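You operate a simulated robot arm through the tools that you are given. There is no shell and no other tool.

You run a simulated robot arm. Do the job below in one go: nothing can be reset, and whatever is moved stays where it is left.

TASK
Close the rings carton, tape its seam orange and rub the tape down.
Fine: rub with the yellow pad; tape roll and pad go back.

Only the result counts: the job must be done as asked and must still hold three seconds after the hand-in. Knocking over, shifting, dropping, spilling or breaking anything else fails it.

THE ROBOT
A 7-joint arm with a fingered hand, fixed in place. Base frame: the origin is at the foot of the arm, x ahead of it, y to its left, z up; the work surface is at about z = 0.42. Lengths are in m, angles in degrees, forces in N, time in s.
With the tool pointing down near the work surface it reaches from about 0.1 to 0.52 m from the base axis. Its first joint turns from -69.0 to 172.0 degrees. Payload 3.4 kg.
The tool frame sits at the grasp point between the pads (the TCP): z along the fingers, y along the line on which they close. The tips reach 0.025 m beyond it. The gripper opens to 0.088 m. The gripper's body begins 0.029 m behind the TCP. The gripper is a hand of 5 fingers: y runs from the thumb to the fingers, the wrist lies at [-0.013, -0.097, -0.162] in the tool frame, and closing takes about 1.5 s.
Orientation is told as [roll, pitch, yaw] about the base's x, y, z axes, in that order, counted from this pose: with the fingers straight down and the wrist toward the robot, the tool's x, y and z point along [0, 1, 0], [1, 0, 0] and [0, 0, -1] of the base frame.

THE INTERFACE
- The arm moves only by the tool play_rows. Its argument "series" is a list of rows, each a list of 6 numbers: the shift along the base's x, y, z in units of 50 mm (1.0 is 50 mm), then the turn, a rotation vector about the base's x, y, z in units of 5 degrees (1.0 is 5 degrees). In form: [[x, y, z, rx, ry, rz], ...]. A call has 1 to 20 rows; each row shifts and turns the commanded pose from where the row before left it. "jaw" is the gripper command, from -1 (shut) to 1 (fully open), values between in proportion, set as the call begins (left out, the last holds). A call with a number of a shift or a turn outside -1 to 1 is refused whole. Rows are played at 5 a second. More than 0.05 m and 8.6 degrees between two rows, or a gripper value outside its range, and nothing of the call is played. Where a pose cannot be reached the arm comes as near as it can. A force on the tool above 60 N (or 10 N above the force at the start of the call, whichever is more), or a blocked arm, ends the call early, and 0.2 s more pass. Each finger travels about 0.153 m/s and halts on what it meets, pressing with about 32 N; the grip force reading is that of the motor and also rises with nothing between the fingers. The clock runs only during rows and for 0.2 s after the last one: add rows that do not move to give the fingers time. It gives the time, the measured TCP pose, the force on the tool (base axes), the opening and the grip force at its end, in the units of the frame above (readings bear some noise), with the torque about the TCP (base axes, N m) and any sound that the robot's microphone picked up.
- Cameras (640 x 400 px; columns grow to the right, rows downward): "scene" is fixed at [0.2205, 0.6524, 1.3116]; the picture's right is [-0.98, -0.21, 0.00], its down [-0.11, 0.53, -0.84] and it looks along [0.18, -0.82, -0.55] (base axes); focal length 318 px, centre (320, 200). "wrist" rides on the gripper at [0.059, -0.079, -0.105] in the tool frame; the picture's right is [-0.73, 0.32, -0.61], its down [-0.62, -0.68, 0.38] and it looks along [-0.29, 0.66, 0.70] (tool axes); focal length 234 px, centre (320, 200). There is no depth. A picture from a camera that has moved, and an enlarged one, comes with that camera's place and axes in the base frame and with its lens.
- camera(camera): a new picture of that camera. It takes no simulated time.
- slide_trunk(by): slides the trunk up (or, below 0, down) by that many m; the arm rides with it, the base frame stays. It gives what a move gives, with no picture.
- move_fingers(index, middle, ring, little, thumb_bend, thumb_turn): sets how far each is bent, from 0 (flat) to 100 (curled in); at 30 the hand is open as for a grip, at 70 the pads meet at the TCP. One left out holds its place. A second passes; each finger stops where it meets its share of the squeeze, and holds until it gets a number again. A gripper value or a shape takes the hand back. It gives what a move gives, with no picture; readings hold the bend of each and the force on index, middle, ring, little, thumb and palm. thumb_turn goes from beside the hand (0) to across from the fingers (100), as for a grip.
- grasp_type(shape): the hand has 5 fingers and takes this shape, open, in about a second: jaw (thumb against the fingers, like two jaws); tri (thumb and two fingers); tip (a fingertip pinch); poke (one finger out to press); point (the index stretched); flat (the hand flat); cup (the hand cupped); fist (a fist). The gripper value then closes the fingers along that shape, each until it touches; the sizes above hold for jaw. It gives what a move gives, with no picture.
- enlarge(camera, box): a new picture of the part [left, top, right, bottom] of that camera's present view, enlarged. It takes no simulated time.
- sign_off(): hands the job in; it is judged then, once.

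Nothing tells you positions but the pictures and the camera data. Unless the task says otherwise, let go and move clear before handing in.

The tools are called after "Request:" as name(argument=value, ...) on one line, values as JSON. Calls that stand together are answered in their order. play_rows: Moves the arm, as the interface text tells. Its arguments: {"type":"object","properties":{"series":{"type":"array","items":{"type":"array","items":{"type":"number"}}},"jaw":{"type":"number"}},"required":["series"]} The other tools are called the same way: slide_trunk (by) slides the trunk up or down; grasp_type (shape) gives the hand a shape; move_fingers (index, middle, ring, little, thumb_bend, thumb_turn) moves the fingers one by one; camera (camera) takes a picture; enlarge (camera, box) takes an enlarged picture of a part of a camera's view; sign_off () hands the job in.

At the start:

```text
t: 0.0
eef_pos: [0.347, -0.4235, 0.9787]
ee_rot: [0.0, 0.0, 0.1]
contact_force: [0.0, -0.1, -1.0]
wrist_torque: [0.01, -0.01, 0.0]
gripper_width: 0.0876
finger_force: 0.1
shape: jaw
bend: [30.0, 30.0, 30.0, 30.0, 30.0, 98.0]
finger forces: [0.0, 0.0, 0.0, 0.0, 0.1, 0.0]
trunk travel left (down, up): [-0.54, 0.4]
```

scene: 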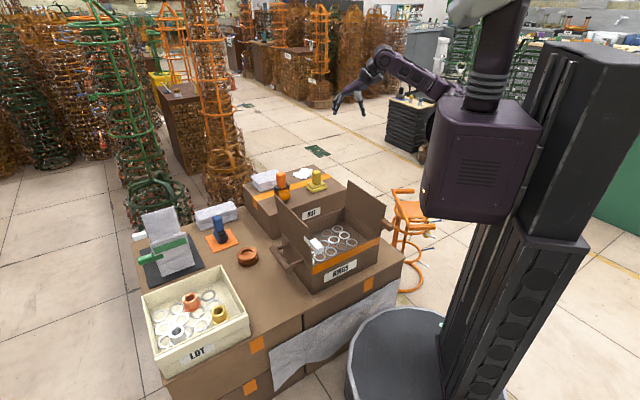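
wrist: 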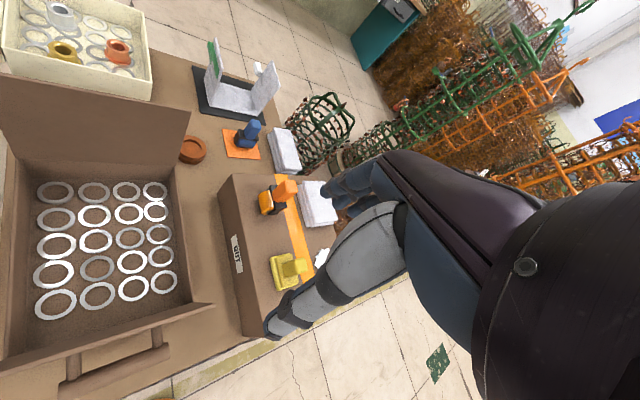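

I see an open carton labelled RINGS on a table, a carton behind it with tape dispensers and a yellow pad on it, a LOT tray with tape rolls, and other things around. First I'll take closer looks before moving.

Request:
enlarge(camera="scene", box=[240, 150, 420, 300])

Request:
enlarge(camera="scene", box=[120, 180, 280, 380])

Request:
enlarge(camera="wrist", box=[160, 40, 360, 340])

Request:
enlarge(camera="wrist", box=[0, 60, 260, 400])

```text
2.67 times, centred on (330, 225) of scene
camera zoom: at [0.2205, 0.6524, 1.3116], right [-0.98, -0.21, 0.0], down [-0.11, 0.53, -0.84], along [0.18, -0.82, -0.55], focal length 848 px, centre (293, 133)
```

zoom: 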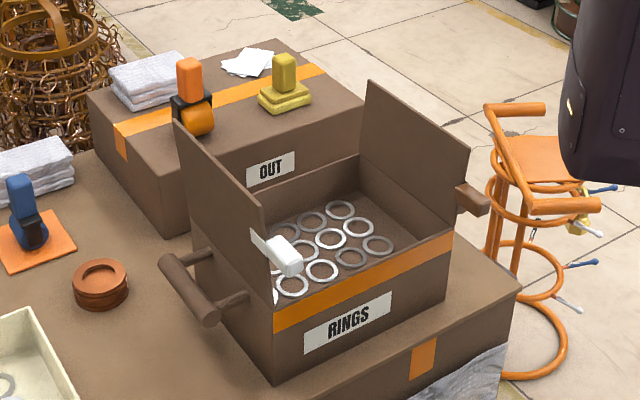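

```text
2.00 times, centred on (200, 280) of scene
camera zoom: at [0.2205, 0.6524, 1.3116], right [-0.98, -0.21, 0.0], down [-0.11, 0.53, -0.84], along [0.18, -0.82, -0.55], focal length 636 px, centre (560, 40)
```

zoom: 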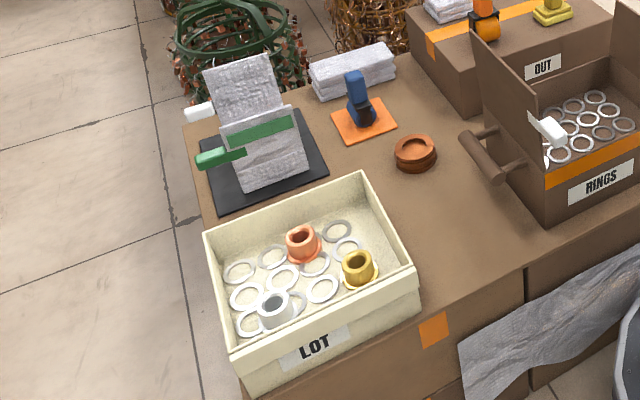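

```text
1.33 times, centred on (260, 190) of wrist
camera zoom: at [0.2677, -0.3634, 1.0832], right [0.32, -0.73, 0.61], down [-0.68, -0.62, -0.38], along [0.66, -0.29, -0.7], focal length 312 px, centre (400, 213)
```

zoom: 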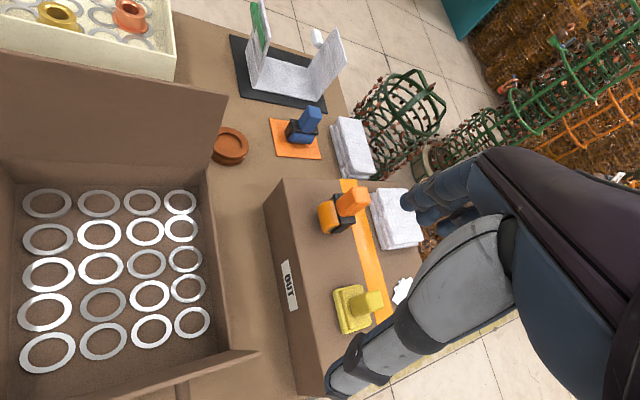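

```text
1.18 times, centred on (130, 230) of wrist
camera zoom: at [0.2677, -0.3634, 1.0832], right [0.32, -0.73, 0.61], down [-0.68, -0.62, -0.38], along [0.66, -0.29, -0.7], focal length 276 px, centre (544, 165)
```

zoom: 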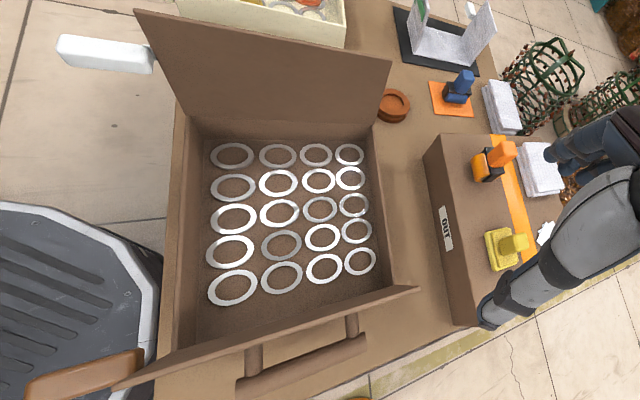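

The carton's long table edges are diagonal to the base axes (about 45°), with the orange dispenser and yellow pad on the OUT carton behind. I'll enlarge the details before moving.

Request:
enlarge(camera="scene", box=[245, 155, 335, 215])

Request:
enlarge(camera="scene", box=[265, 210, 355, 300])

Request:
enlarge(camera="scene", box=[330, 170, 420, 260])

Request:
enlarge(camera="wrist", box=[220, 150, 350, 300])

Request:
enlarge(camera="wrist", box=[170, 50, 320, 180])

Request:
enlarge(camera="scene", box=[320, 0, 640, 200])

```text
6.67 times, centred on (290, 185) of scene
camera zoom: at [0.2205, 0.6524, 1.3116], right [-0.98, -0.21, 0.0], down [-0.11, 0.53, -0.84], along [0.18, -0.82, -0.55], focal length 2120 px, centre (520, 300)
```

zoom: 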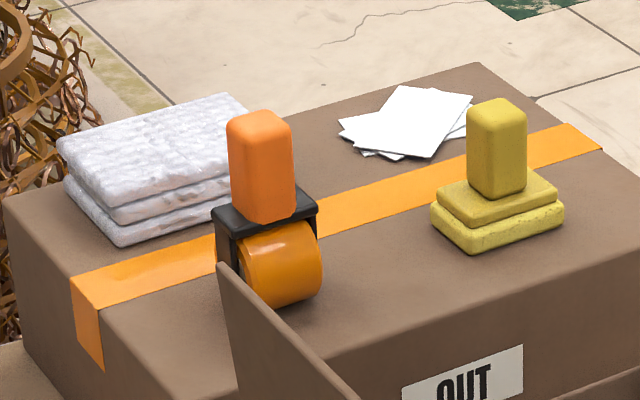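

```text
4.44 times, centred on (310, 255) of scene
camera zoom: at [0.2205, 0.6524, 1.3116], right [-0.98, -0.21, 0.0], down [-0.11, 0.53, -0.84], along [0.18, -0.82, -0.55], focal length 1414 px, centre (364, -44)
```

zoom: 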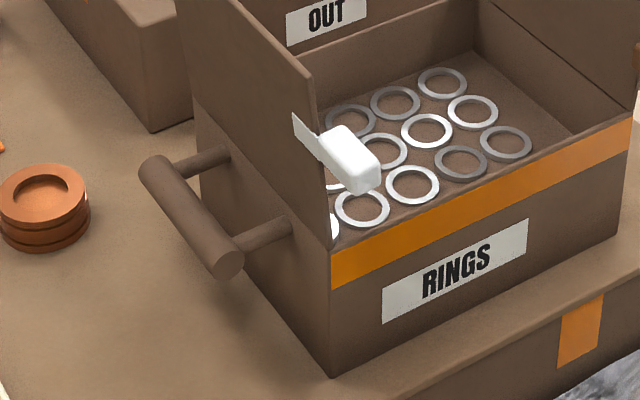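

```text
4.44 times, centred on (375, 215) of scene
camera zoom: at [0.2205, 0.6524, 1.3116], right [-0.98, -0.21, 0.0], down [-0.11, 0.53, -0.84], along [0.18, -0.82, -0.55], focal length 1414 px, centre (76, 133)
```

zoom: 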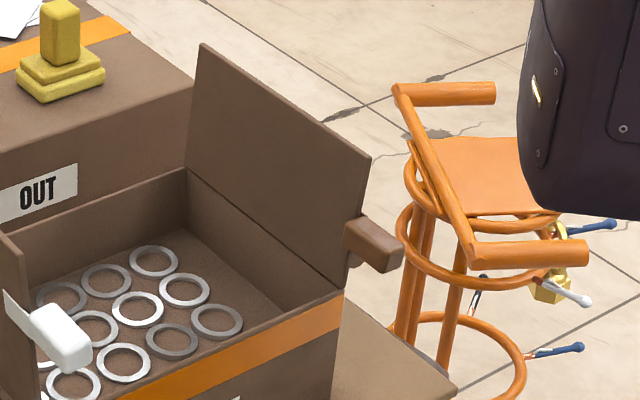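

```text
2.67 times, centred on (285, 225) of wrist
camera zoom: at [0.2677, -0.3634, 1.0832], right [0.32, -0.73, 0.61], down [-0.68, -0.62, -0.38], along [0.66, -0.29, -0.7], focal length 624 px, centre (413, 133)
```

zoom: 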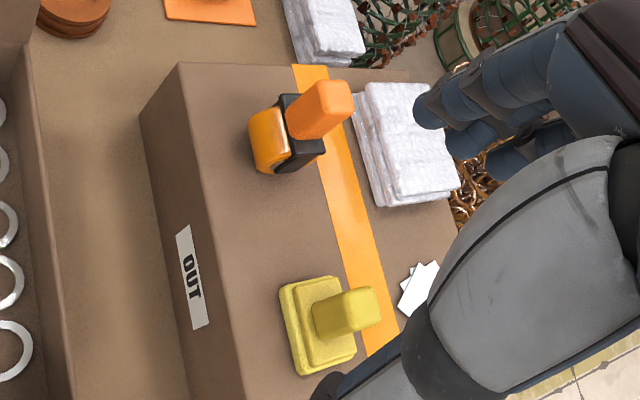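

```text
3.08 times, centred on (245, 115) of wrist
camera zoom: at [0.2677, -0.3634, 1.0832], right [0.32, -0.73, 0.61], down [-0.68, -0.62, -0.38], along [0.66, -0.29, -0.7], focal length 720 px, centre (551, 462)
```

zoom: 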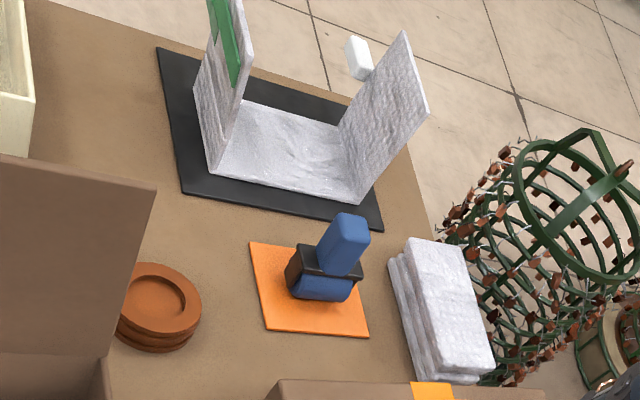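

```text
2.00 times, centred on (480, 100) of scene
camera zoom: at [0.2205, 0.6524, 1.3116], right [-0.98, -0.21, 0.0], down [-0.11, 0.53, -0.84], along [0.18, -0.82, -0.55], focal length 636 px, centre (0, 400)
```

zoom: 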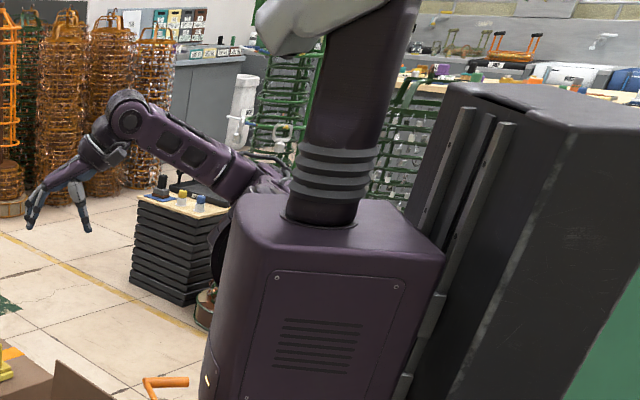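

I take the RINGS carton to be about 0.30 × 0.24 × 0.11 m, rotated about -45° about vertical, with both flaps standing up. The orange dispenser and yellow pad sit on the OUT carton about 0.75 m out. I'll first move the hand high to the left side, turning it so its wrist faces the robot along the table direction, and check the view.

Request:
play_rows(series=[[0.295, 0.753, 0, 0, 0, -0.9], [0.295, 0.753, 0, 0, 0, -0.9], [0.295, 0.753, 0, 0, 0, -0.9], [0.295, 0.753, 0, 0, 0, -0.9], [0.295, 0.753, 0, 0, 0, -0.9], [0.295, 0.753, 0, 0, 0, -0.9], [0.295, 0.753, 0, 0, 0, -0.9], [0.295, 0.753, 0, 0, 0, -0.9], [0.295, 0.753, 0, 0, 0, -0.9], [0.295, 0.753, 0, 0, 0, -0.9], [0, 0, 0, 0, 0, 0]])

Request:
camera(camera="wrist")

Request:
camera(camera="scene")

```text
t: 2.4
eef_pos: [0.4731, -0.1493, 0.9764]
ee_rot: [1.0, -1.5, -40.4]
contact_force: [-0.3, 0.1, -0.4]
wrist_torque: [-0.03, -0.02, 0.01]
gripper_width: 0.0878
finger_force: 0.0
shape: jaw
bend: [30.0, 30.0, 30.0, 30.0, 30.0, 98.0]
finger forces: [0.0, 0.0, 0.0, 0.1, 0.0, 0.0]
out of reach, approached as far as the arm can: row 2, 3, 4, 9, 10
trunk travel left (down, up): [-0.54, 0.4]
```

```text
taken
camera wrist: at [0.4483, -0.0531, 1.0798], right [-0.24, -0.76, 0.6], down [-0.91, -0.03, -0.41], along [0.33, -0.65, -0.68], focal length 234 px, centre (320, 200)
```

wrist: 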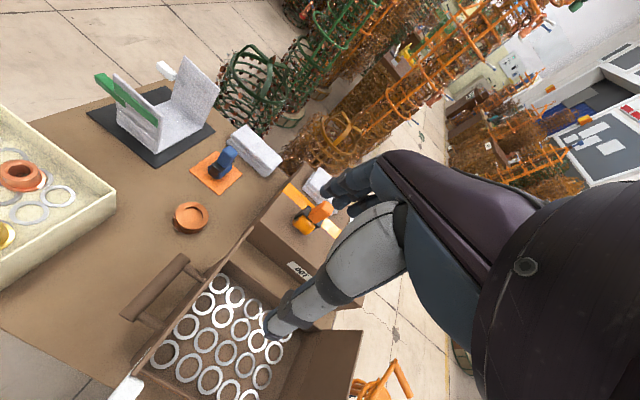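

```text
taken
```

scene: 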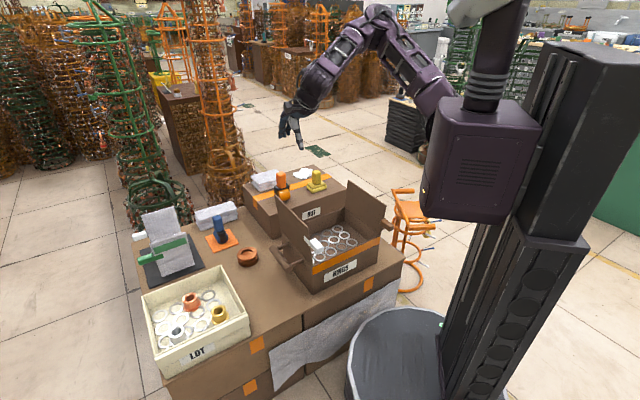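

The arm stopped short of the commanded spot with the hand turned this way, so reach depends on the trunk height. I'll lower the trunk somewhat (the fingertips stay above the flap tops at about z 0.70) and re-check.

Request:
slide_trunk(by=-0.13)

Request:
camera(camera="scene")

Request:
camera(camera="wrist")

```text
t: 4.0
eef_pos: [0.4728, -0.1505, 0.8467]
ee_rot: [1.0, -1.4, -40.3]
contact_force: [-0.6, 0.0, -0.3]
wrist_torque: [0.0, 0.02, -0.03]
gripper_width: 0.0877
finger_force: 0.1
shape: jaw
bend: [30.0, 30.0, 30.0, 30.0, 30.0, 98.0]
finger forces: [0.0, 0.0, 0.0, 0.0, 0.0, 0.0]
trunk travel left (down, up): [-0.41, 0.53]
```

```text
taken
```

scene: 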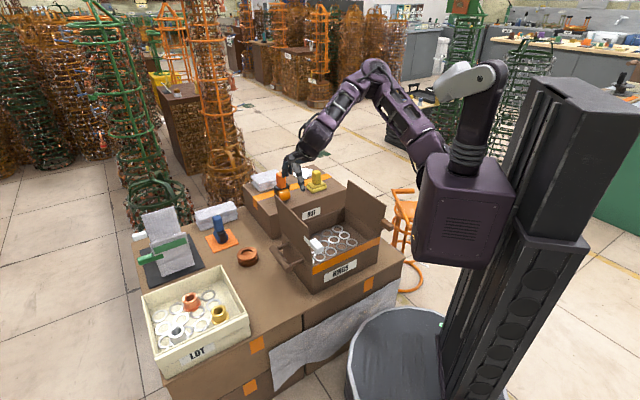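

```text
taken
camera wrist: at [0.4477, -0.053, 0.95], right [-0.24, -0.76, 0.6], down [-0.91, -0.04, -0.41], along [0.34, -0.65, -0.68], focal length 234 px, centre (320, 200)
```

wrist: 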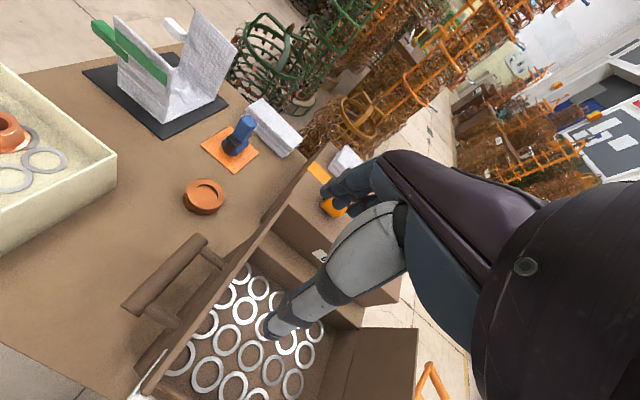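

The arm looks like a shoulder-elbow arm on the carriage, so lowering the trunk should help the horizontal reach. I'll move the hand over the middle of the carton and higher, then lower the trunk more.

Request:
play_rows(series=[[-0.494, -0.5625, 0.5, 0, 0, 0], [-0.494, -0.5625, 0.5, 0, 0, 0], [-0.494, -0.5625, 0.5, 0, 0, 0], [-0.494, -0.5625, 0.5, 0, 0, 0], [0, 0, 0, 0, 0, 0]])

Request:
slide_trunk(by=-0.17)

Request:
camera(camera="scene")

```text
t: 5.2
eef_pos: [0.3754, -0.2627, 0.9476]
ee_rot: [0.9, -1.5, -40.3]
contact_force: [0.5, -1.5, 0.0]
wrist_torque: [-0.01, 0.02, -0.01]
gripper_width: 0.0876
finger_force: 0.0
shape: jaw
bend: [30.0, 30.0, 30.0, 30.0, 30.0, 98.0]
finger forces: [0.0, 0.0, 0.0, 0.1, 0.0, 0.0]
trunk travel left (down, up): [-0.41, 0.53]
```

```text
t: 7.1
eef_pos: [0.3746, -0.2624, 0.7776]
ee_rot: [1.0, -1.6, -40.2]
contact_force: [0.7, -0.4, -0.3]
wrist_torque: [0.01, -0.01, 0.0]
gripper_width: 0.0876
finger_force: 0.0
shape: jaw
bend: [30.0, 30.0, 30.0, 30.0, 30.0, 98.0]
finger forces: [0.0, 0.1, 0.0, 0.0, 0.0, 0.0]
trunk travel left (down, up): [-0.24, 0.7]
```

```text
taken
```

scene: 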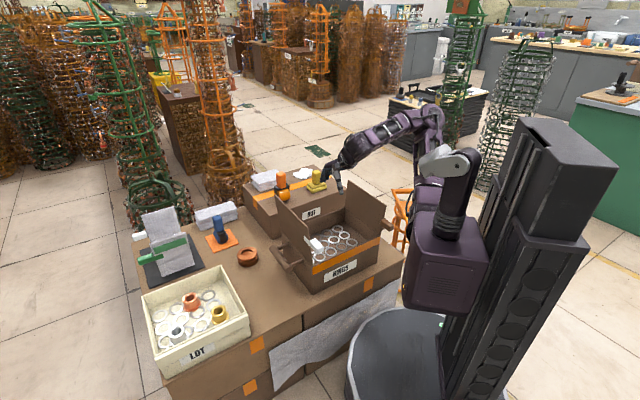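

The hand follows cleanly from where it was clipped. Now I'll test the reach toward the dispenser at a safe height, also straightening the hand.

Request:
play_rows(series=[[0.545, -0.341, 0.06, -0.1, 0.15, -0.3], [0.545, -0.341, 0.06, -0.1, 0.15, -0.3], [0.545, -0.341, 0.06, 0, 0, -0.3], [0.545, -0.341, 0.06, 0, 0, -0.2], [0.545, -0.341, 0.06, 0, 0, 0], [0.545, -0.341, 0.06, 0, 0, 0], [0.545, -0.341, 0.06, 0, 0, 0], [0.545, -0.341, 0.06, 0, 0, 0], [0, 0, 0, 0, 0, 0]])

Request:
camera(camera="wrist")

Request:
camera(camera="scene")

```text
t: 9.1
eef_pos: [0.593, -0.4008, 0.8018]
ee_rot: [-0.9, -1.1, -45.8]
contact_force: [0.7, -0.5, -0.1]
wrist_torque: [0.0, 0.02, -0.03]
gripper_width: 0.0879
finger_force: 0.0
shape: jaw
bend: [30.0, 30.0, 30.0, 30.0, 30.0, 98.0]
finger forces: [0.1, 0.0, 0.2, 0.0, 0.0, 0.0]
trunk travel left (down, up): [-0.24, 0.7]
```

```text
taken
camera wrist: at [0.5805, -0.2989, 0.9036], right [-0.3, -0.72, 0.62], down [-0.92, 0.04, -0.39], along [0.25, -0.69, -0.68], focal length 234 px, centre (320, 200)
```

wrist: 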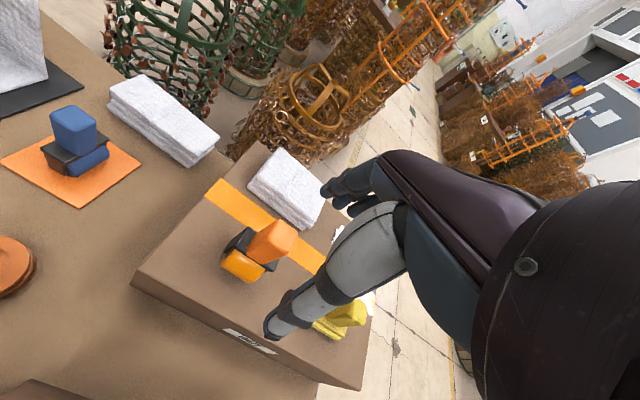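

```text
taken
```

scene: 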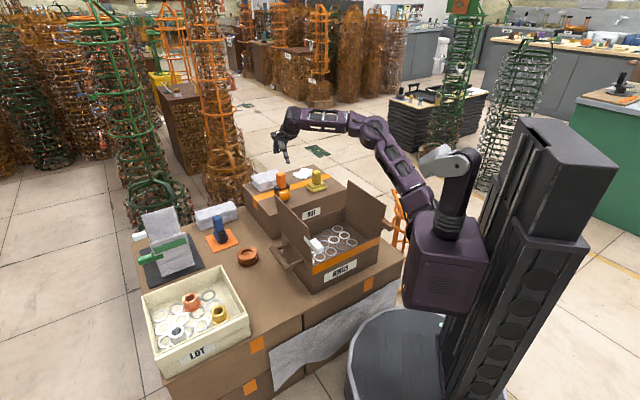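

Reach is fine now. I triangulate the dispenser handle top at about (0.620, -0.431, 0.692) and the pad knob top at about (0.499, -0.545, 0.656). First I'll close the flaps: moving the hand high to the outside of the left flap.

Request:
play_rows(series=[[-0.08, 0.888, 0, 0.05, 0.05, 0], [-0.08, 0.888, 0, 0.05, 0.05, 0], [-0.08, 0.888, 0, 0.05, 0.05, 0], [-0.08, 0.888, 0, 0.05, 0.05, 0], [-0.08, 0.888, 0, 0, 0, 0], [-0.08, 0.888, 0, 0, 0, 0], [-0.08, 0.888, 0, 0, 0, 0], [0, 0, 0, 0, 0, 0]])

Request:
camera(camera="wrist")

Request:
camera(camera="scene")

```text
t: 10.9
eef_pos: [0.509, -0.1961, 0.7439]
ee_rot: [-0.5, 0.4, -45.5]
contact_force: [-0.7, 0.6, -0.3]
wrist_torque: [0.0, 0.03, 0.01]
gripper_width: 0.0875
finger_force: 0.0
shape: jaw
bend: [30.0, 30.0, 30.0, 30.0, 30.0, 98.0]
finger forces: [0.1, 0.1, 0.0, 0.1, 0.0, 0.1]
out of reach, approached as far as the arm can: row 3, 4, 5, 6, 7
trunk travel left (down, up): [-0.24, 0.7]
```

```text
taken
camera wrist: at [0.4965, -0.0973, 0.8483], right [-0.29, -0.74, 0.61], down [-0.93, 0.05, -0.37], along [0.25, -0.67, -0.7], focal length 234 px, centre (320, 200)
```

wrist: 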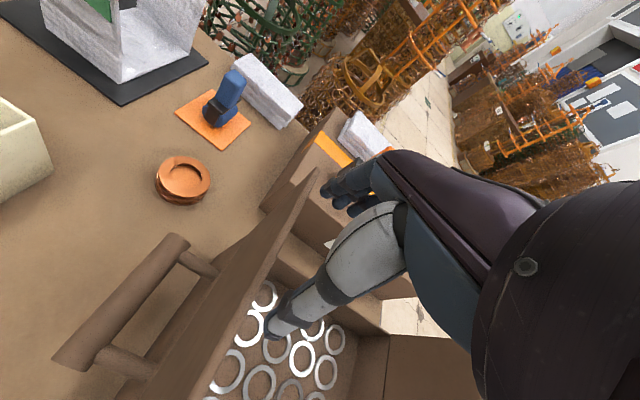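

```text
taken
```

scene: 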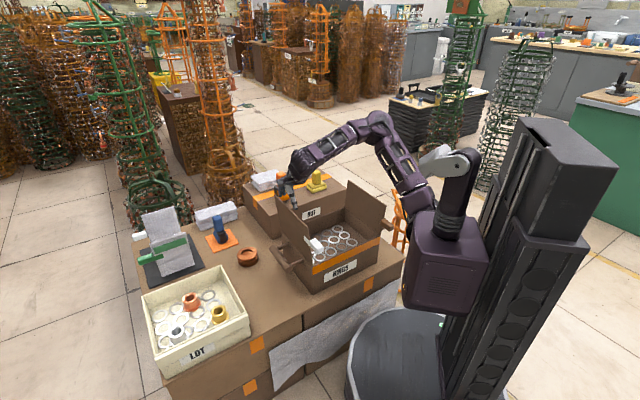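

The leftward limit seems to be a wrist-turn limit (hand yaw can't lag more than about 23° behind the arm's azimuth). I'll rise, turn the hand back to about -20° yaw, close the fingers into a compact fist-like wedge, and go outside the left flap.

Request:
play_rows(series=[[0, 0, 0.3, 0, 0, 0.85], [0, 0, 0.3, 0, 0, 0.85], [0, 0, 0.3, 0, 0, 0.85], [0, 0, 0.3, 0, 0, 0.85], [0, 0, 0, 0, 0, 0.85], [0, 0, 0, 0, 0, 0.85], [0.225, 0.6, 0, 0, 0, 0], [0.225, 0.6, 0, 0, 0, 0], [0.225, 0.6, 0, 0, 0, 0], [0.225, 0.6, 0, 0, 0, 0], [0, 0, 0, 0, 0, 0]], jaw=-1)

Request:
camera(camera="wrist")

Request:
enlarge(camera="scene", box=[230, 100, 430, 300])

```text
t: 13.3
eef_pos: [0.5292, -0.1283, 0.7823]
ee_rot: [-0.6, 0.3, -20.2]
contact_force: [0.1, 0.1, -0.4]
wrist_torque: [-0.01, -0.01, 0.0]
gripper_width: 0.0001
finger_force: 32.5
shape: jaw
bend: [70.0, 70.0, 70.0, 70.0, 73.0, 100.0]
finger forces: [0.0, 0.0, 0.1, 0.0, 0.1, 0.0]
out of reach, approached as far as the arm can: row 9, 10
trunk travel left (down, up): [-0.24, 0.7]
```

```text
taken
camera wrist: at [0.4758, -0.0435, 0.8862], right [0.06, -0.79, 0.61], down [-0.86, -0.35, -0.37], along [0.51, -0.5, -0.7], focal length 234 px, centre (320, 200)
```

wrist: 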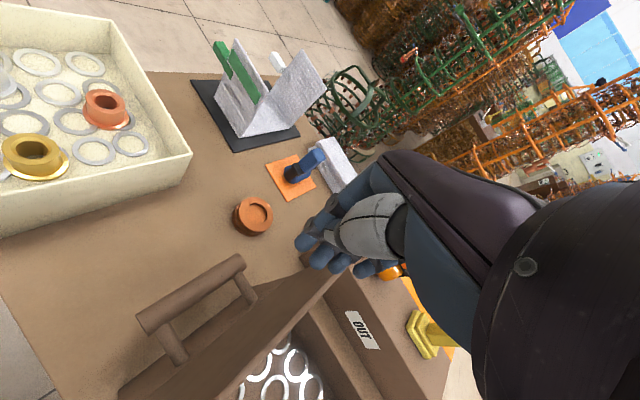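

```text
2.00 times, centred on (330, 200) of scene
camera zoom: at [0.2205, 0.6524, 1.3116], right [-0.98, -0.21, 0.0], down [-0.11, 0.53, -0.84], along [0.18, -0.82, -0.55], focal length 636 px, centre (300, 200)
```

zoom: 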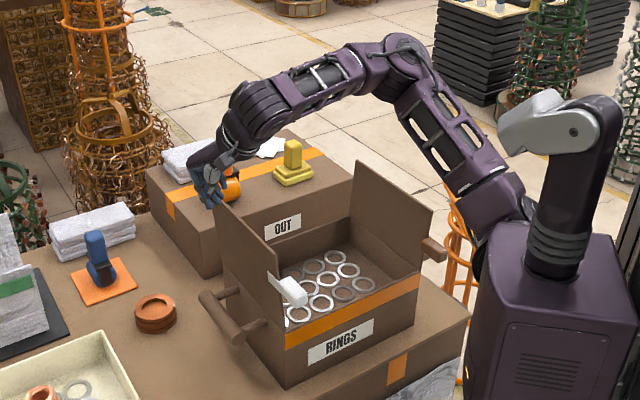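

The arm stops again near (0.53, -0.13), so the limit there is not only yaw. I'll back inward a little, turn the hand further, and try another way round to see what frees the leftward reach.

Request:
play_rows(series=[[-0.4, 0.2, 0.2, 0, 0, 0.8], [-0.4, 0.4, 0, 0, 0, 0.8], [-0.2, 0.6, 0, 0, 0, 0.8], [0, 0.6, 0, 0, 0, 0.8], [0, 0.6, 0, 0, 0, 0.8], [0, 0, 0, 0, 0, 0]])

Request:
enlarge(camera="scene", box=[230, 80, 530, 300])

```text
t: 14.7
eef_pos: [0.4785, -0.0629, 0.8078]
ee_rot: [-0.7, 0.2, -0.2]
contact_force: [-0.7, 0.5, 0.2]
wrist_torque: [0.0, -0.03, -0.02]
gripper_width: 0.0
finger_force: 31.6
shape: jaw
bend: [70.0, 70.0, 70.0, 70.0, 73.0, 100.0]
finger forces: [0.0, 0.1, 0.0, 0.0, 0.1, 0.1]
out of reach, approached as far as the arm can: row 3, 4, 5
trunk travel left (down, up): [-0.24, 0.7]
```

```text
1.82 times, centred on (380, 190) of scene
camera zoom: at [0.2205, 0.6524, 1.3116], right [-0.98, -0.21, 0.0], down [-0.11, 0.53, -0.84], along [0.18, -0.82, -0.55], focal length 578 px, centre (211, 218)
```

zoom: 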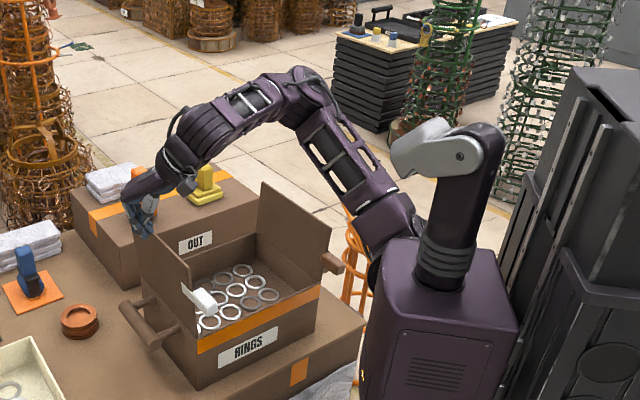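

The arm again stops short on the left. I'll look closely at how the arm is mounted to understand which way it can reach.

Request:
enlarge(camera="scene", box=[370, 130, 530, 250])

Request:
camera(camera="wrist")

```text
3.33 times, centred on (450, 190) of scene
camera zoom: at [0.2205, 0.6524, 1.3116], right [-0.98, -0.21, 0.0], down [-0.11, 0.53, -0.84], along [0.18, -0.82, -0.55], focal length 1060 px, centre (-113, 233)
```

zoom: 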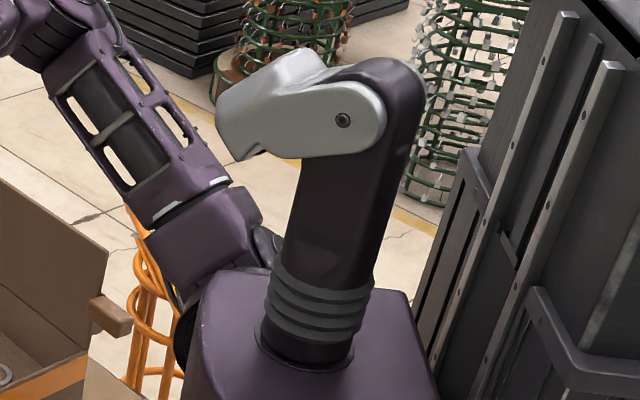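

```text
taken
camera wrist: at [0.4016, -0.0016, 0.9114], right [0.32, -0.72, 0.61], down [-0.69, -0.63, -0.37], along [0.65, -0.3, -0.7], focal length 234 px, centre (320, 200)
```

wrist: 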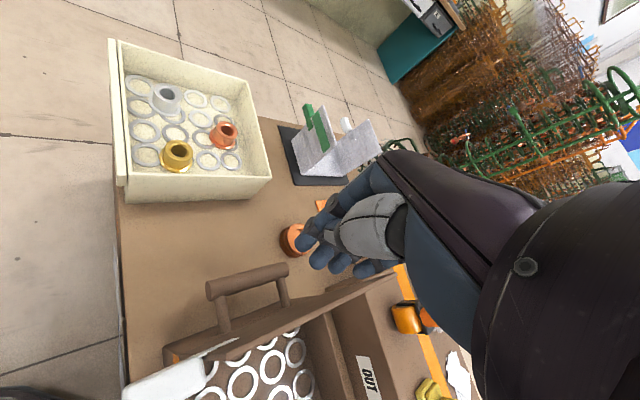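

I see the arm is a right arm hung on the far (−y) side of the torso; the leftward limit comes from the straight-down hand flexing the wrist. I'll tilt the fingers forward about 30° and test whether that frees reach to the left.

Request:
play_rows(series=[[0, 0, 0, 0, -1, 0], [0, 0, 0, 0, -1, 0], [0, 0, 0, 0, -1, 0], [0, 0, 0, 0, -1, 0], [0, 0, 0, 0, -1, 0], [0, 0, 0, 0, -1, 0], [0, 0.4, 0, 0, 0, 0], [0, 0.4, 0, 0, 0, 0], [0, 0.4, 0, 0, 0, 0], [0, 0, 0, 0, 0, 0]])

Request:
enlarge(camera="scene", box=[230, 80, 530, 300])

```text
t: 16.9
eef_pos: [0.4797, -0.0449, 0.8095]
ee_rot: [-0.6, -29.6, -0.3]
contact_force: [-0.1, 0.2, -0.3]
wrist_torque: [-0.01, 0.0, 0.01]
gripper_width: 0.0
finger_force: 32.2
shape: jaw
bend: [70.0, 70.0, 70.0, 70.0, 73.0, 100.0]
finger forces: [0.0, 0.0, 0.0, 0.0, 0.1, 0.0]
out of reach, approached as far as the arm can: row 8, 9
trunk travel left (down, up): [-0.24, 0.7]
```

```text
1.82 times, centred on (380, 190) of scene
camera zoom: at [0.2205, 0.6524, 1.3116], right [-0.98, -0.21, 0.0], down [-0.11, 0.53, -0.84], along [0.18, -0.82, -0.55], focal length 578 px, centre (211, 218)
```

zoom: 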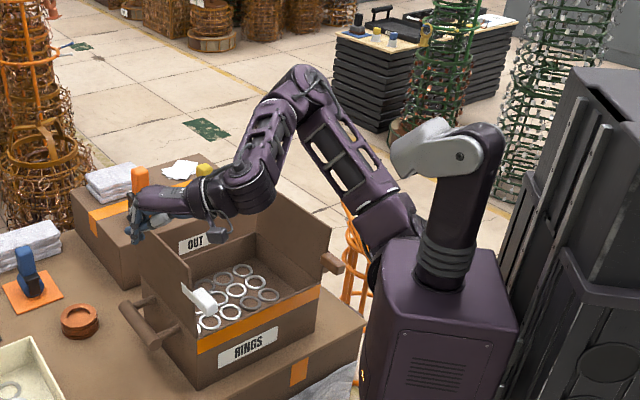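

Left reach is a little better but the hand must cross over the flap, so a hooking pose suits: palm facing inward, fingers outside the left flap. I'll un-tilt, turn the hand to +45° yaw and flatten it above the flap.

Request:
play_rows(series=[[0, -0.1, 0.1, 0, 1, 0], [0, -0.1, 0.1, 0, 1, 0], [0, -0.1, 0, 0, 1, 0], [0, -0.1, 0, 0, 1, 0], [0, -0.1, 0, 0, 1, 0], [0, -0.1, 0, 0, 0.93, 0], [0.1, -0.05, 0, 0, 0, 1], [0.1, -0.05, 0, 0, 0, 1], [0.1, -0.05, 0, 0, 0, 1], [0.1, -0.05, 0, 0, 0, 1], [0.1, -0.05, 0, 0, 0, 1], [0.15, -0.05, 0, 0, 0, 1], [0.15, -0.05, 0, 0, 0, 1], [0.15, -0.05, 0, 0, 0, 1], [0.15, -0.05, 0, 0, 0, 1], [0, 0, 0, 0, 0, 0]])

Request:
grasp_type(shape="flat")

Request:
enlarge(camera="scene", box=[230, 80, 530, 300])

Request:
camera(camera="wrist")

```text
t: 20.3
eef_pos: [0.5342, -0.0946, 0.8174]
ee_rot: [-0.8, 0.1, 44.8]
contact_force: [-0.1, -0.1, -0.5]
wrist_torque: [0.0, 0.0, -0.01]
gripper_width: 0.0
finger_force: 31.9
shape: jaw
bend: [70.0, 70.0, 70.0, 70.0, 73.0, 100.0]
finger forces: [0.0, 0.0, 0.0, 0.1, 0.1, 0.0]
trunk travel left (down, up): [-0.24, 0.7]
```

```text
t: 21.2
eef_pos: [0.535, -0.0959, 0.8179]
ee_rot: [-0.9, 0.0, 44.7]
contact_force: [1.4, 0.0, 0.2]
wrist_torque: [0.03, -0.02, 0.01]
gripper_width: 0.0808
finger_force: 0.0
shape: flat
bend: [0.0, 0.0, 0.0, 0.0, 40.0, 0.0]
finger forces: [0.0, 0.1, 0.1, 0.0, 0.0, 0.0]
trunk travel left (down, up): [-0.24, 0.7]
```

```text
1.82 times, centred on (380, 190) of scene
camera zoom: at [0.2205, 0.6524, 1.3116], right [-0.98, -0.21, 0.0], down [-0.11, 0.53, -0.84], along [0.18, -0.82, -0.55], focal length 578 px, centre (211, 218)
```

zoom: 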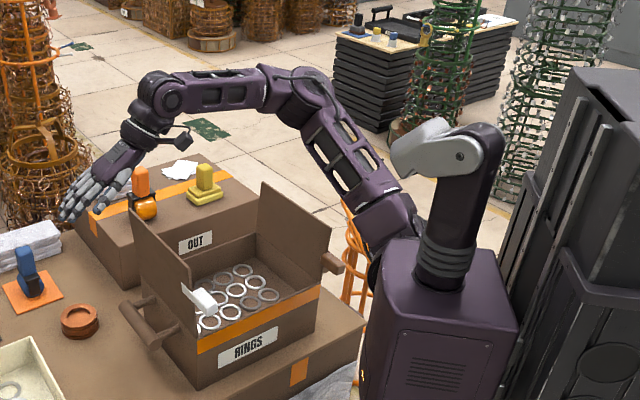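

```text
taken
camera wrist: at [0.4357, -0.1074, 0.9213], right [0.73, -0.28, 0.62], down [-0.04, -0.93, -0.38], along [0.68, 0.25, -0.69], focal length 234 px, centre (320, 200)
```

wrist: 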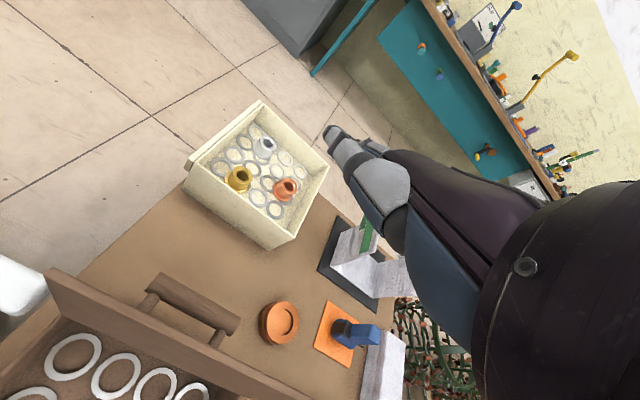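

The hook pose is reachable. To keep the upper arm clear of the right flap I'll work with the trunk higher: curl the fingers as for an open grip with the thumb aside, raise the trunk 0.15 m and then lower the hand with the arm.

Request:
move_fingers(index=35, middle=35, ring=35, little=35, thumb_bend=0, thumb_turn=0)

Request:
slide_trunk(by=0.15)

Request:
play_rows(series=[[0, 0, -0.8, 0, 0, 0], [0, 0, -0.8, 0, 0, 0], [0, 0, -0.8, 0, 0, 0], [0, 0, -0.8, 0, 0, 0], [0, 0, 0, 0, 0, 0]])

Request:
enlarge(camera="scene", box=[230, 80, 530, 300])

Request:
camera(camera="wrist")

```text
t: 22.2
eef_pos: [0.5345, -0.0954, 0.8178]
ee_rot: [-0.9, 0.1, 44.7]
contact_force: [0.2, 1.3, 0.0]
wrist_torque: [-0.05, -0.02, 0.0]
gripper_width: 0.1279
finger_force: 0.1
shape: fingers
bend: [35.0, 35.0, 35.0, 35.0, 0.0, 0.0]
finger forces: [0.0, 0.1, 0.0, 0.1, 0.0, 0.0]
trunk travel left (down, up): [-0.24, 0.7]
```

```text
t: 23.9
eef_pos: [0.534, -0.0959, 0.9687]
ee_rot: [-0.8, 0.1, 44.6]
contact_force: [-0.4, -0.5, 0.2]
wrist_torque: [0.01, -0.01, 0.0]
gripper_width: 0.1278
finger_force: 0.0
shape: fingers
bend: [35.0, 35.0, 35.0, 35.0, 0.0, 0.0]
finger forces: [0.1, 0.0, 0.0, 0.0, 0.0, 0.1]
trunk travel left (down, up): [-0.39, 0.55]
```

```text
t: 25.1
eef_pos: [0.5333, -0.0948, 0.8077]
ee_rot: [-0.7, 0.0, 44.7]
contact_force: [-0.4, -0.2, 0.5]
wrist_torque: [0.01, 0.0, 0.02]
gripper_width: 0.1275
finger_force: 0.1
shape: fingers
bend: [35.0, 35.0, 35.0, 35.0, 0.0, 0.0]
finger forces: [0.1, 0.0, 0.0, 0.0, 0.0, 0.0]
trunk travel left (down, up): [-0.39, 0.55]
```

```text
1.82 times, centred on (380, 190) of scene
camera zoom: at [0.2205, 0.6524, 1.3116], right [-0.98, -0.21, 0.0], down [-0.11, 0.53, -0.84], along [0.18, -0.82, -0.55], focal length 578 px, centre (211, 218)
```

zoom: 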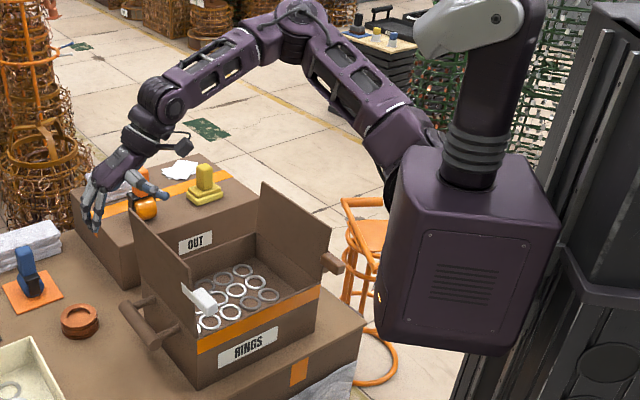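

```text
taken
camera wrist: at [0.4351, -0.1067, 0.9118], right [0.73, -0.28, 0.62], down [-0.04, -0.93, -0.38], along [0.68, 0.25, -0.69], focal length 234 px, centre (320, 200)
```

wrist: 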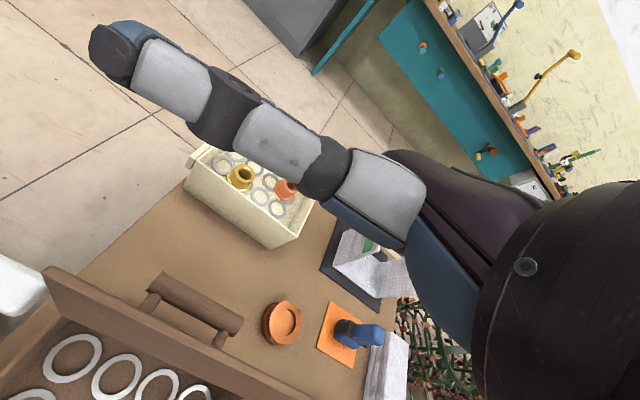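

The thumb aside would foul the flap, so I'll straddle the flap with an open jaw instead: thumb inside, fingers outside, then pull inward. Moving over the flap edge at a safe height first.

Request:
grasp_type(shape="jaw")

Request:
play_rows(series=[[-0.38, -0.5, 0, 0, 0, 0], [-0.38, -0.5, 0, 0, 0, 0], [0, 0, -0.4, 0, 0, 0], [0, 0, 0, 0, 0, 0]], jaw=1)

Request:
camera(camera="wrist")

Request:
enlarge(camera="scene", box=[250, 130, 400, 280])

```text
t: 26.1
eef_pos: [0.5333, -0.0947, 0.8097]
ee_rot: [-0.7, 0.0, 44.7]
contact_force: [-0.1, -0.6, 0.2]
wrist_torque: [0.01, 0.0, 0.02]
gripper_width: 0.0876
finger_force: 0.1
shape: jaw
bend: [30.0, 30.0, 30.0, 30.0, 30.0, 97.0]
finger forces: [0.0, 0.0, 0.1, 0.0, 0.0, 0.0]
trunk travel left (down, up): [-0.39, 0.55]
```

```text
t: 27.1
eef_pos: [0.4961, -0.1456, 0.7886]
ee_rot: [-0.9, 0.1, 44.7]
contact_force: [-0.6, 0.2, 0.1]
wrist_torque: [0.02, 0.0, 0.01]
gripper_width: 0.088
finger_force: 0.0
shape: jaw
bend: [30.0, 30.0, 30.0, 30.0, 30.0, 97.0]
finger forces: [0.0, 0.0, 0.0, 0.0, 0.1, 0.1]
trunk travel left (down, up): [-0.39, 0.55]
```

```text
taken
camera wrist: at [0.3976, -0.1568, 0.8917], right [0.73, -0.28, 0.62], down [-0.04, -0.93, -0.38], along [0.68, 0.25, -0.69], focal length 234 px, centre (320, 200)
```

wrist: 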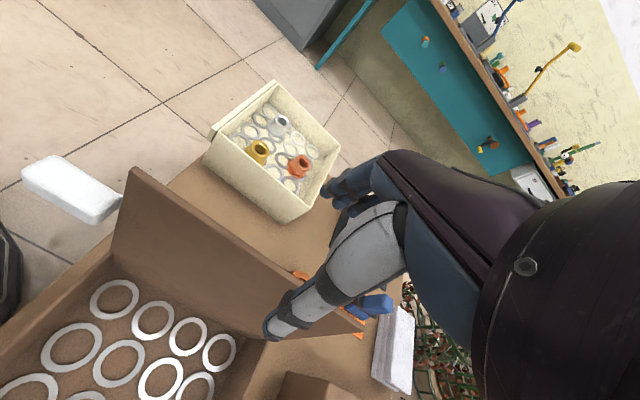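

```text
2.67 times, centred on (325, 205) of scene
camera zoom: at [0.2205, 0.6524, 1.3116], right [-0.98, -0.21, 0.0], down [-0.11, 0.53, -0.84], along [0.18, -0.82, -0.55], focal length 848 px, centre (307, 187)
```

zoom: 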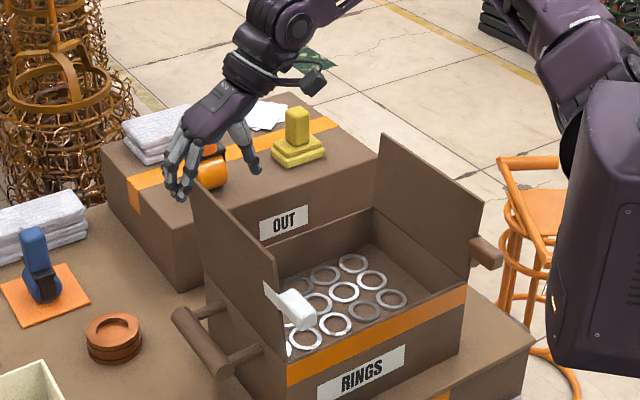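

The thumb is inside and the fingers outside the left flap's line. I'll shift slightly inward and lower to straddle its top edge.

Request:
play_rows(series=[[-0.17, -0.17, 0, 0, 0, 0], [0, 0, -0.5, 0, 0, 0], [0, 0, -0.5, 0, 0, 0], [0, 0, -0.5, 0, 0, 0], [0, 0, -0.4, 0, 0, 0], [0, 0, 0, 0, 0, 0]])

Request:
enlarge(camera="scene", box=[250, 130, 400, 280])

Request:
camera(camera="wrist")

```text
t: 28.4
eef_pos: [0.4876, -0.1553, 0.6933]
ee_rot: [-0.8, 0.1, 44.8]
contact_force: [-0.3, 0.2, -1.1]
wrist_torque: [-0.01, 0.01, 0.02]
gripper_width: 0.0879
finger_force: 0.0
shape: jaw
bend: [30.0, 30.0, 30.0, 30.0, 30.0, 97.0]
finger forces: [0.0, 0.0, 0.1, 0.1, 0.0, 0.1]
trunk travel left (down, up): [-0.39, 0.55]
```

```text
2.67 times, centred on (325, 205) of scene
camera zoom: at [0.2205, 0.6524, 1.3116], right [-0.98, -0.21, 0.0], down [-0.11, 0.53, -0.84], along [0.18, -0.82, -0.55], focal length 848 px, centre (307, 187)
```

zoom: 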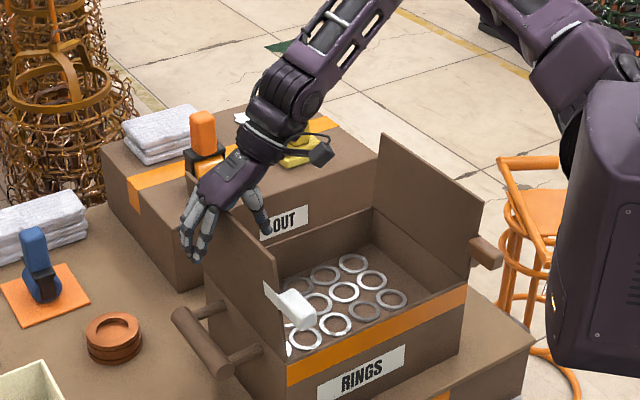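

```text
taken
camera wrist: at [0.3892, -0.1663, 0.7967], right [0.73, -0.28, 0.62], down [-0.04, -0.93, -0.38], along [0.68, 0.25, -0.69], focal length 234 px, centre (320, 200)
```

wrist: 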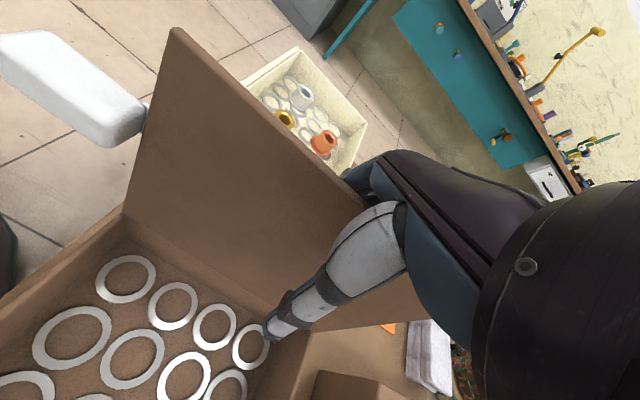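

The hand straddles the left flap without contact. Now I pull inward along −l, then look.

Request:
play_rows(series=[[-0.4, -0.39, 0, 0, 0, 0], [-0.4, -0.39, 0, 0, 0, 0], [-0.4, -0.39, 0, 0, 0, 0], [-0.4, -0.39, -0.1, 0, 0, 0], [-0.4, -0.39, -0.2, 0, 0, 0], [0, 0, 0, 0, 0, 0]])

Request:
enlarge(camera="scene", box=[250, 130, 400, 280])

Request:
camera(camera="wrist")

```text
t: 29.9
eef_pos: [0.3889, -0.2526, 0.6782]
ee_rot: [-0.9, 0.2, 44.8]
contact_force: [-0.5, -0.1, -0.3]
wrist_torque: [0.03, 0.05, 0.0]
gripper_width: 0.0879
finger_force: 0.0
shape: jaw
bend: [30.0, 30.0, 30.0, 30.0, 30.0, 97.0]
finger forces: [0.0, 0.1, 0.0, 0.0, 0.1, 0.0]
trunk travel left (down, up): [-0.39, 0.55]
```

```text
2.67 times, centred on (325, 205) of scene
camera zoom: at [0.2205, 0.6524, 1.3116], right [-0.98, -0.21, 0.0], down [-0.11, 0.53, -0.84], along [0.18, -0.82, -0.55], focal length 848 px, centre (307, 187)
```

zoom: 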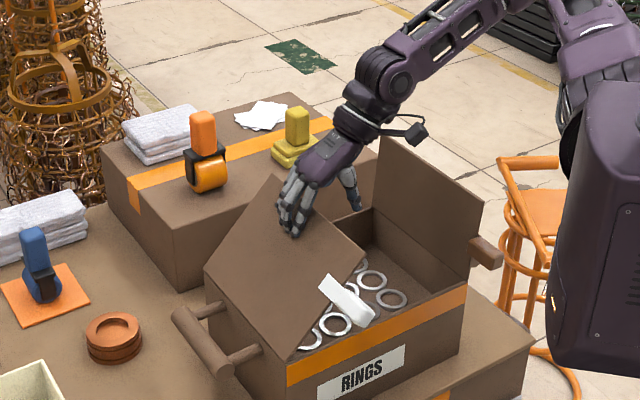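

```text
taken
camera wrist: at [0.2893, -0.264, 0.7812], right [0.73, -0.28, 0.62], down [-0.04, -0.93, -0.38], along [0.68, 0.25, -0.69], focal length 234 px, centre (320, 200)
```

wrist: 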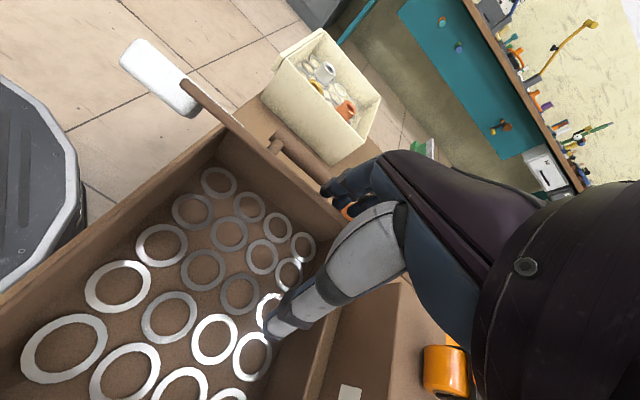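

The left flap follows easily (about 35–40° in) with almost no force. I'll continue along the flap's arc, down and inward.

Request:
play_rows(series=[[-0.12, -0.12, -0.33, 0, 0, 0], [-0.12, -0.12, -0.33, 0, 0, 0], [-0.14, -0.14, -0.31, 0, 0, 0], [-0.14, -0.14, -0.31, 0, 0, 0], [0, 0, 0, 0, 0, 0]])

Request:
enlarge(camera="scene", box=[250, 130, 400, 280])

Request:
camera(camera="wrist")

```text
t: 31.1
eef_pos: [0.3607, -0.2783, 0.6134]
ee_rot: [-0.8, 0.1, 44.7]
contact_force: [0.2, 0.2, -0.8]
wrist_torque: [0.03, -0.03, -0.03]
gripper_width: 0.0882
finger_force: 0.1
shape: jaw
bend: [30.0, 30.0, 30.0, 30.0, 30.0, 97.0]
finger forces: [0.0, 0.3, 0.0, 0.0, 0.1, 0.0]
trunk travel left (down, up): [-0.39, 0.55]
```

```text
2.67 times, centred on (325, 205) of scene
camera zoom: at [0.2205, 0.6524, 1.3116], right [-0.98, -0.21, 0.0], down [-0.11, 0.53, -0.84], along [0.18, -0.82, -0.55], focal length 848 px, centre (307, 187)
```

zoom: 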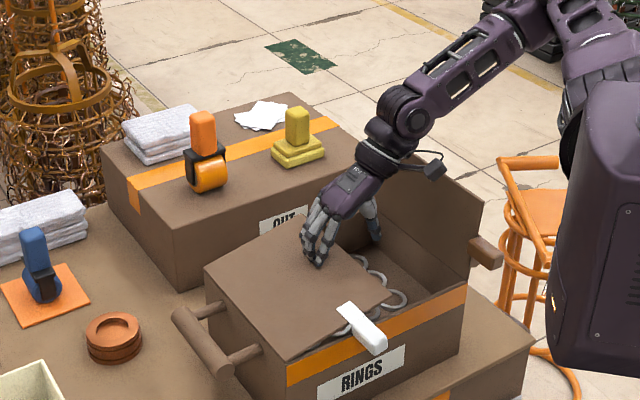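

```text
taken
camera wrist: at [0.2632, -0.2901, 0.7171], right [0.73, -0.28, 0.62], down [-0.04, -0.93, -0.38], along [0.68, 0.25, -0.69], focal length 234 px, centre (320, 200)
```

wrist: 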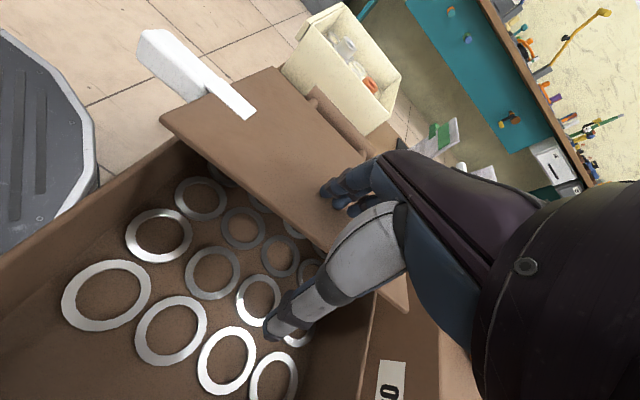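

The flap is around 60–65° closed and follows. I'll lift slightly to see whether it stays, then press it down nearer its hinge with closed fingers so the wrist stays clear of the right flap.

Request:
play_rows(series=[[0, 0, 0.5, 0, 0, 0], [0, 0, 0.5, 0, 0, 0], [0.2, 0.2, 0.4, 0, 0, 0], [0.3, 0.3, 0.2, 0, 0, 0], [0.4, 0.4, 0, 0, 0, 0], [0, 0, 0, 0, 0, 0]])

Request:
enlarge(camera="scene", box=[250, 130, 400, 280])

```text
t: 32.5
eef_pos: [0.4073, -0.2327, 0.6942]
ee_rot: [-0.8, -0.1, 44.7]
contact_force: [0.3, 0.4, 0.1]
wrist_torque: [-0.02, 0.02, 0.0]
gripper_width: 0.0882
finger_force: 0.1
shape: jaw
bend: [30.0, 30.0, 30.0, 30.0, 30.0, 97.0]
finger forces: [0.1, 0.0, 0.0, 0.1, 0.0, 0.0]
trunk travel left (down, up): [-0.39, 0.55]
```

```text
2.67 times, centred on (325, 205) of scene
camera zoom: at [0.2205, 0.6524, 1.3116], right [-0.98, -0.21, 0.0], down [-0.11, 0.53, -0.84], along [0.18, -0.82, -0.55], focal length 848 px, centre (307, 187)
```

zoom: 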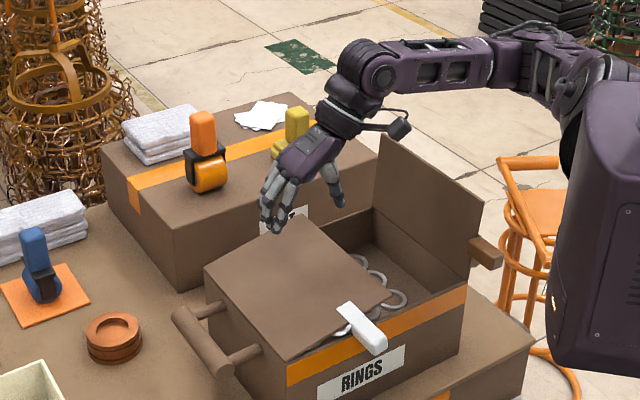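

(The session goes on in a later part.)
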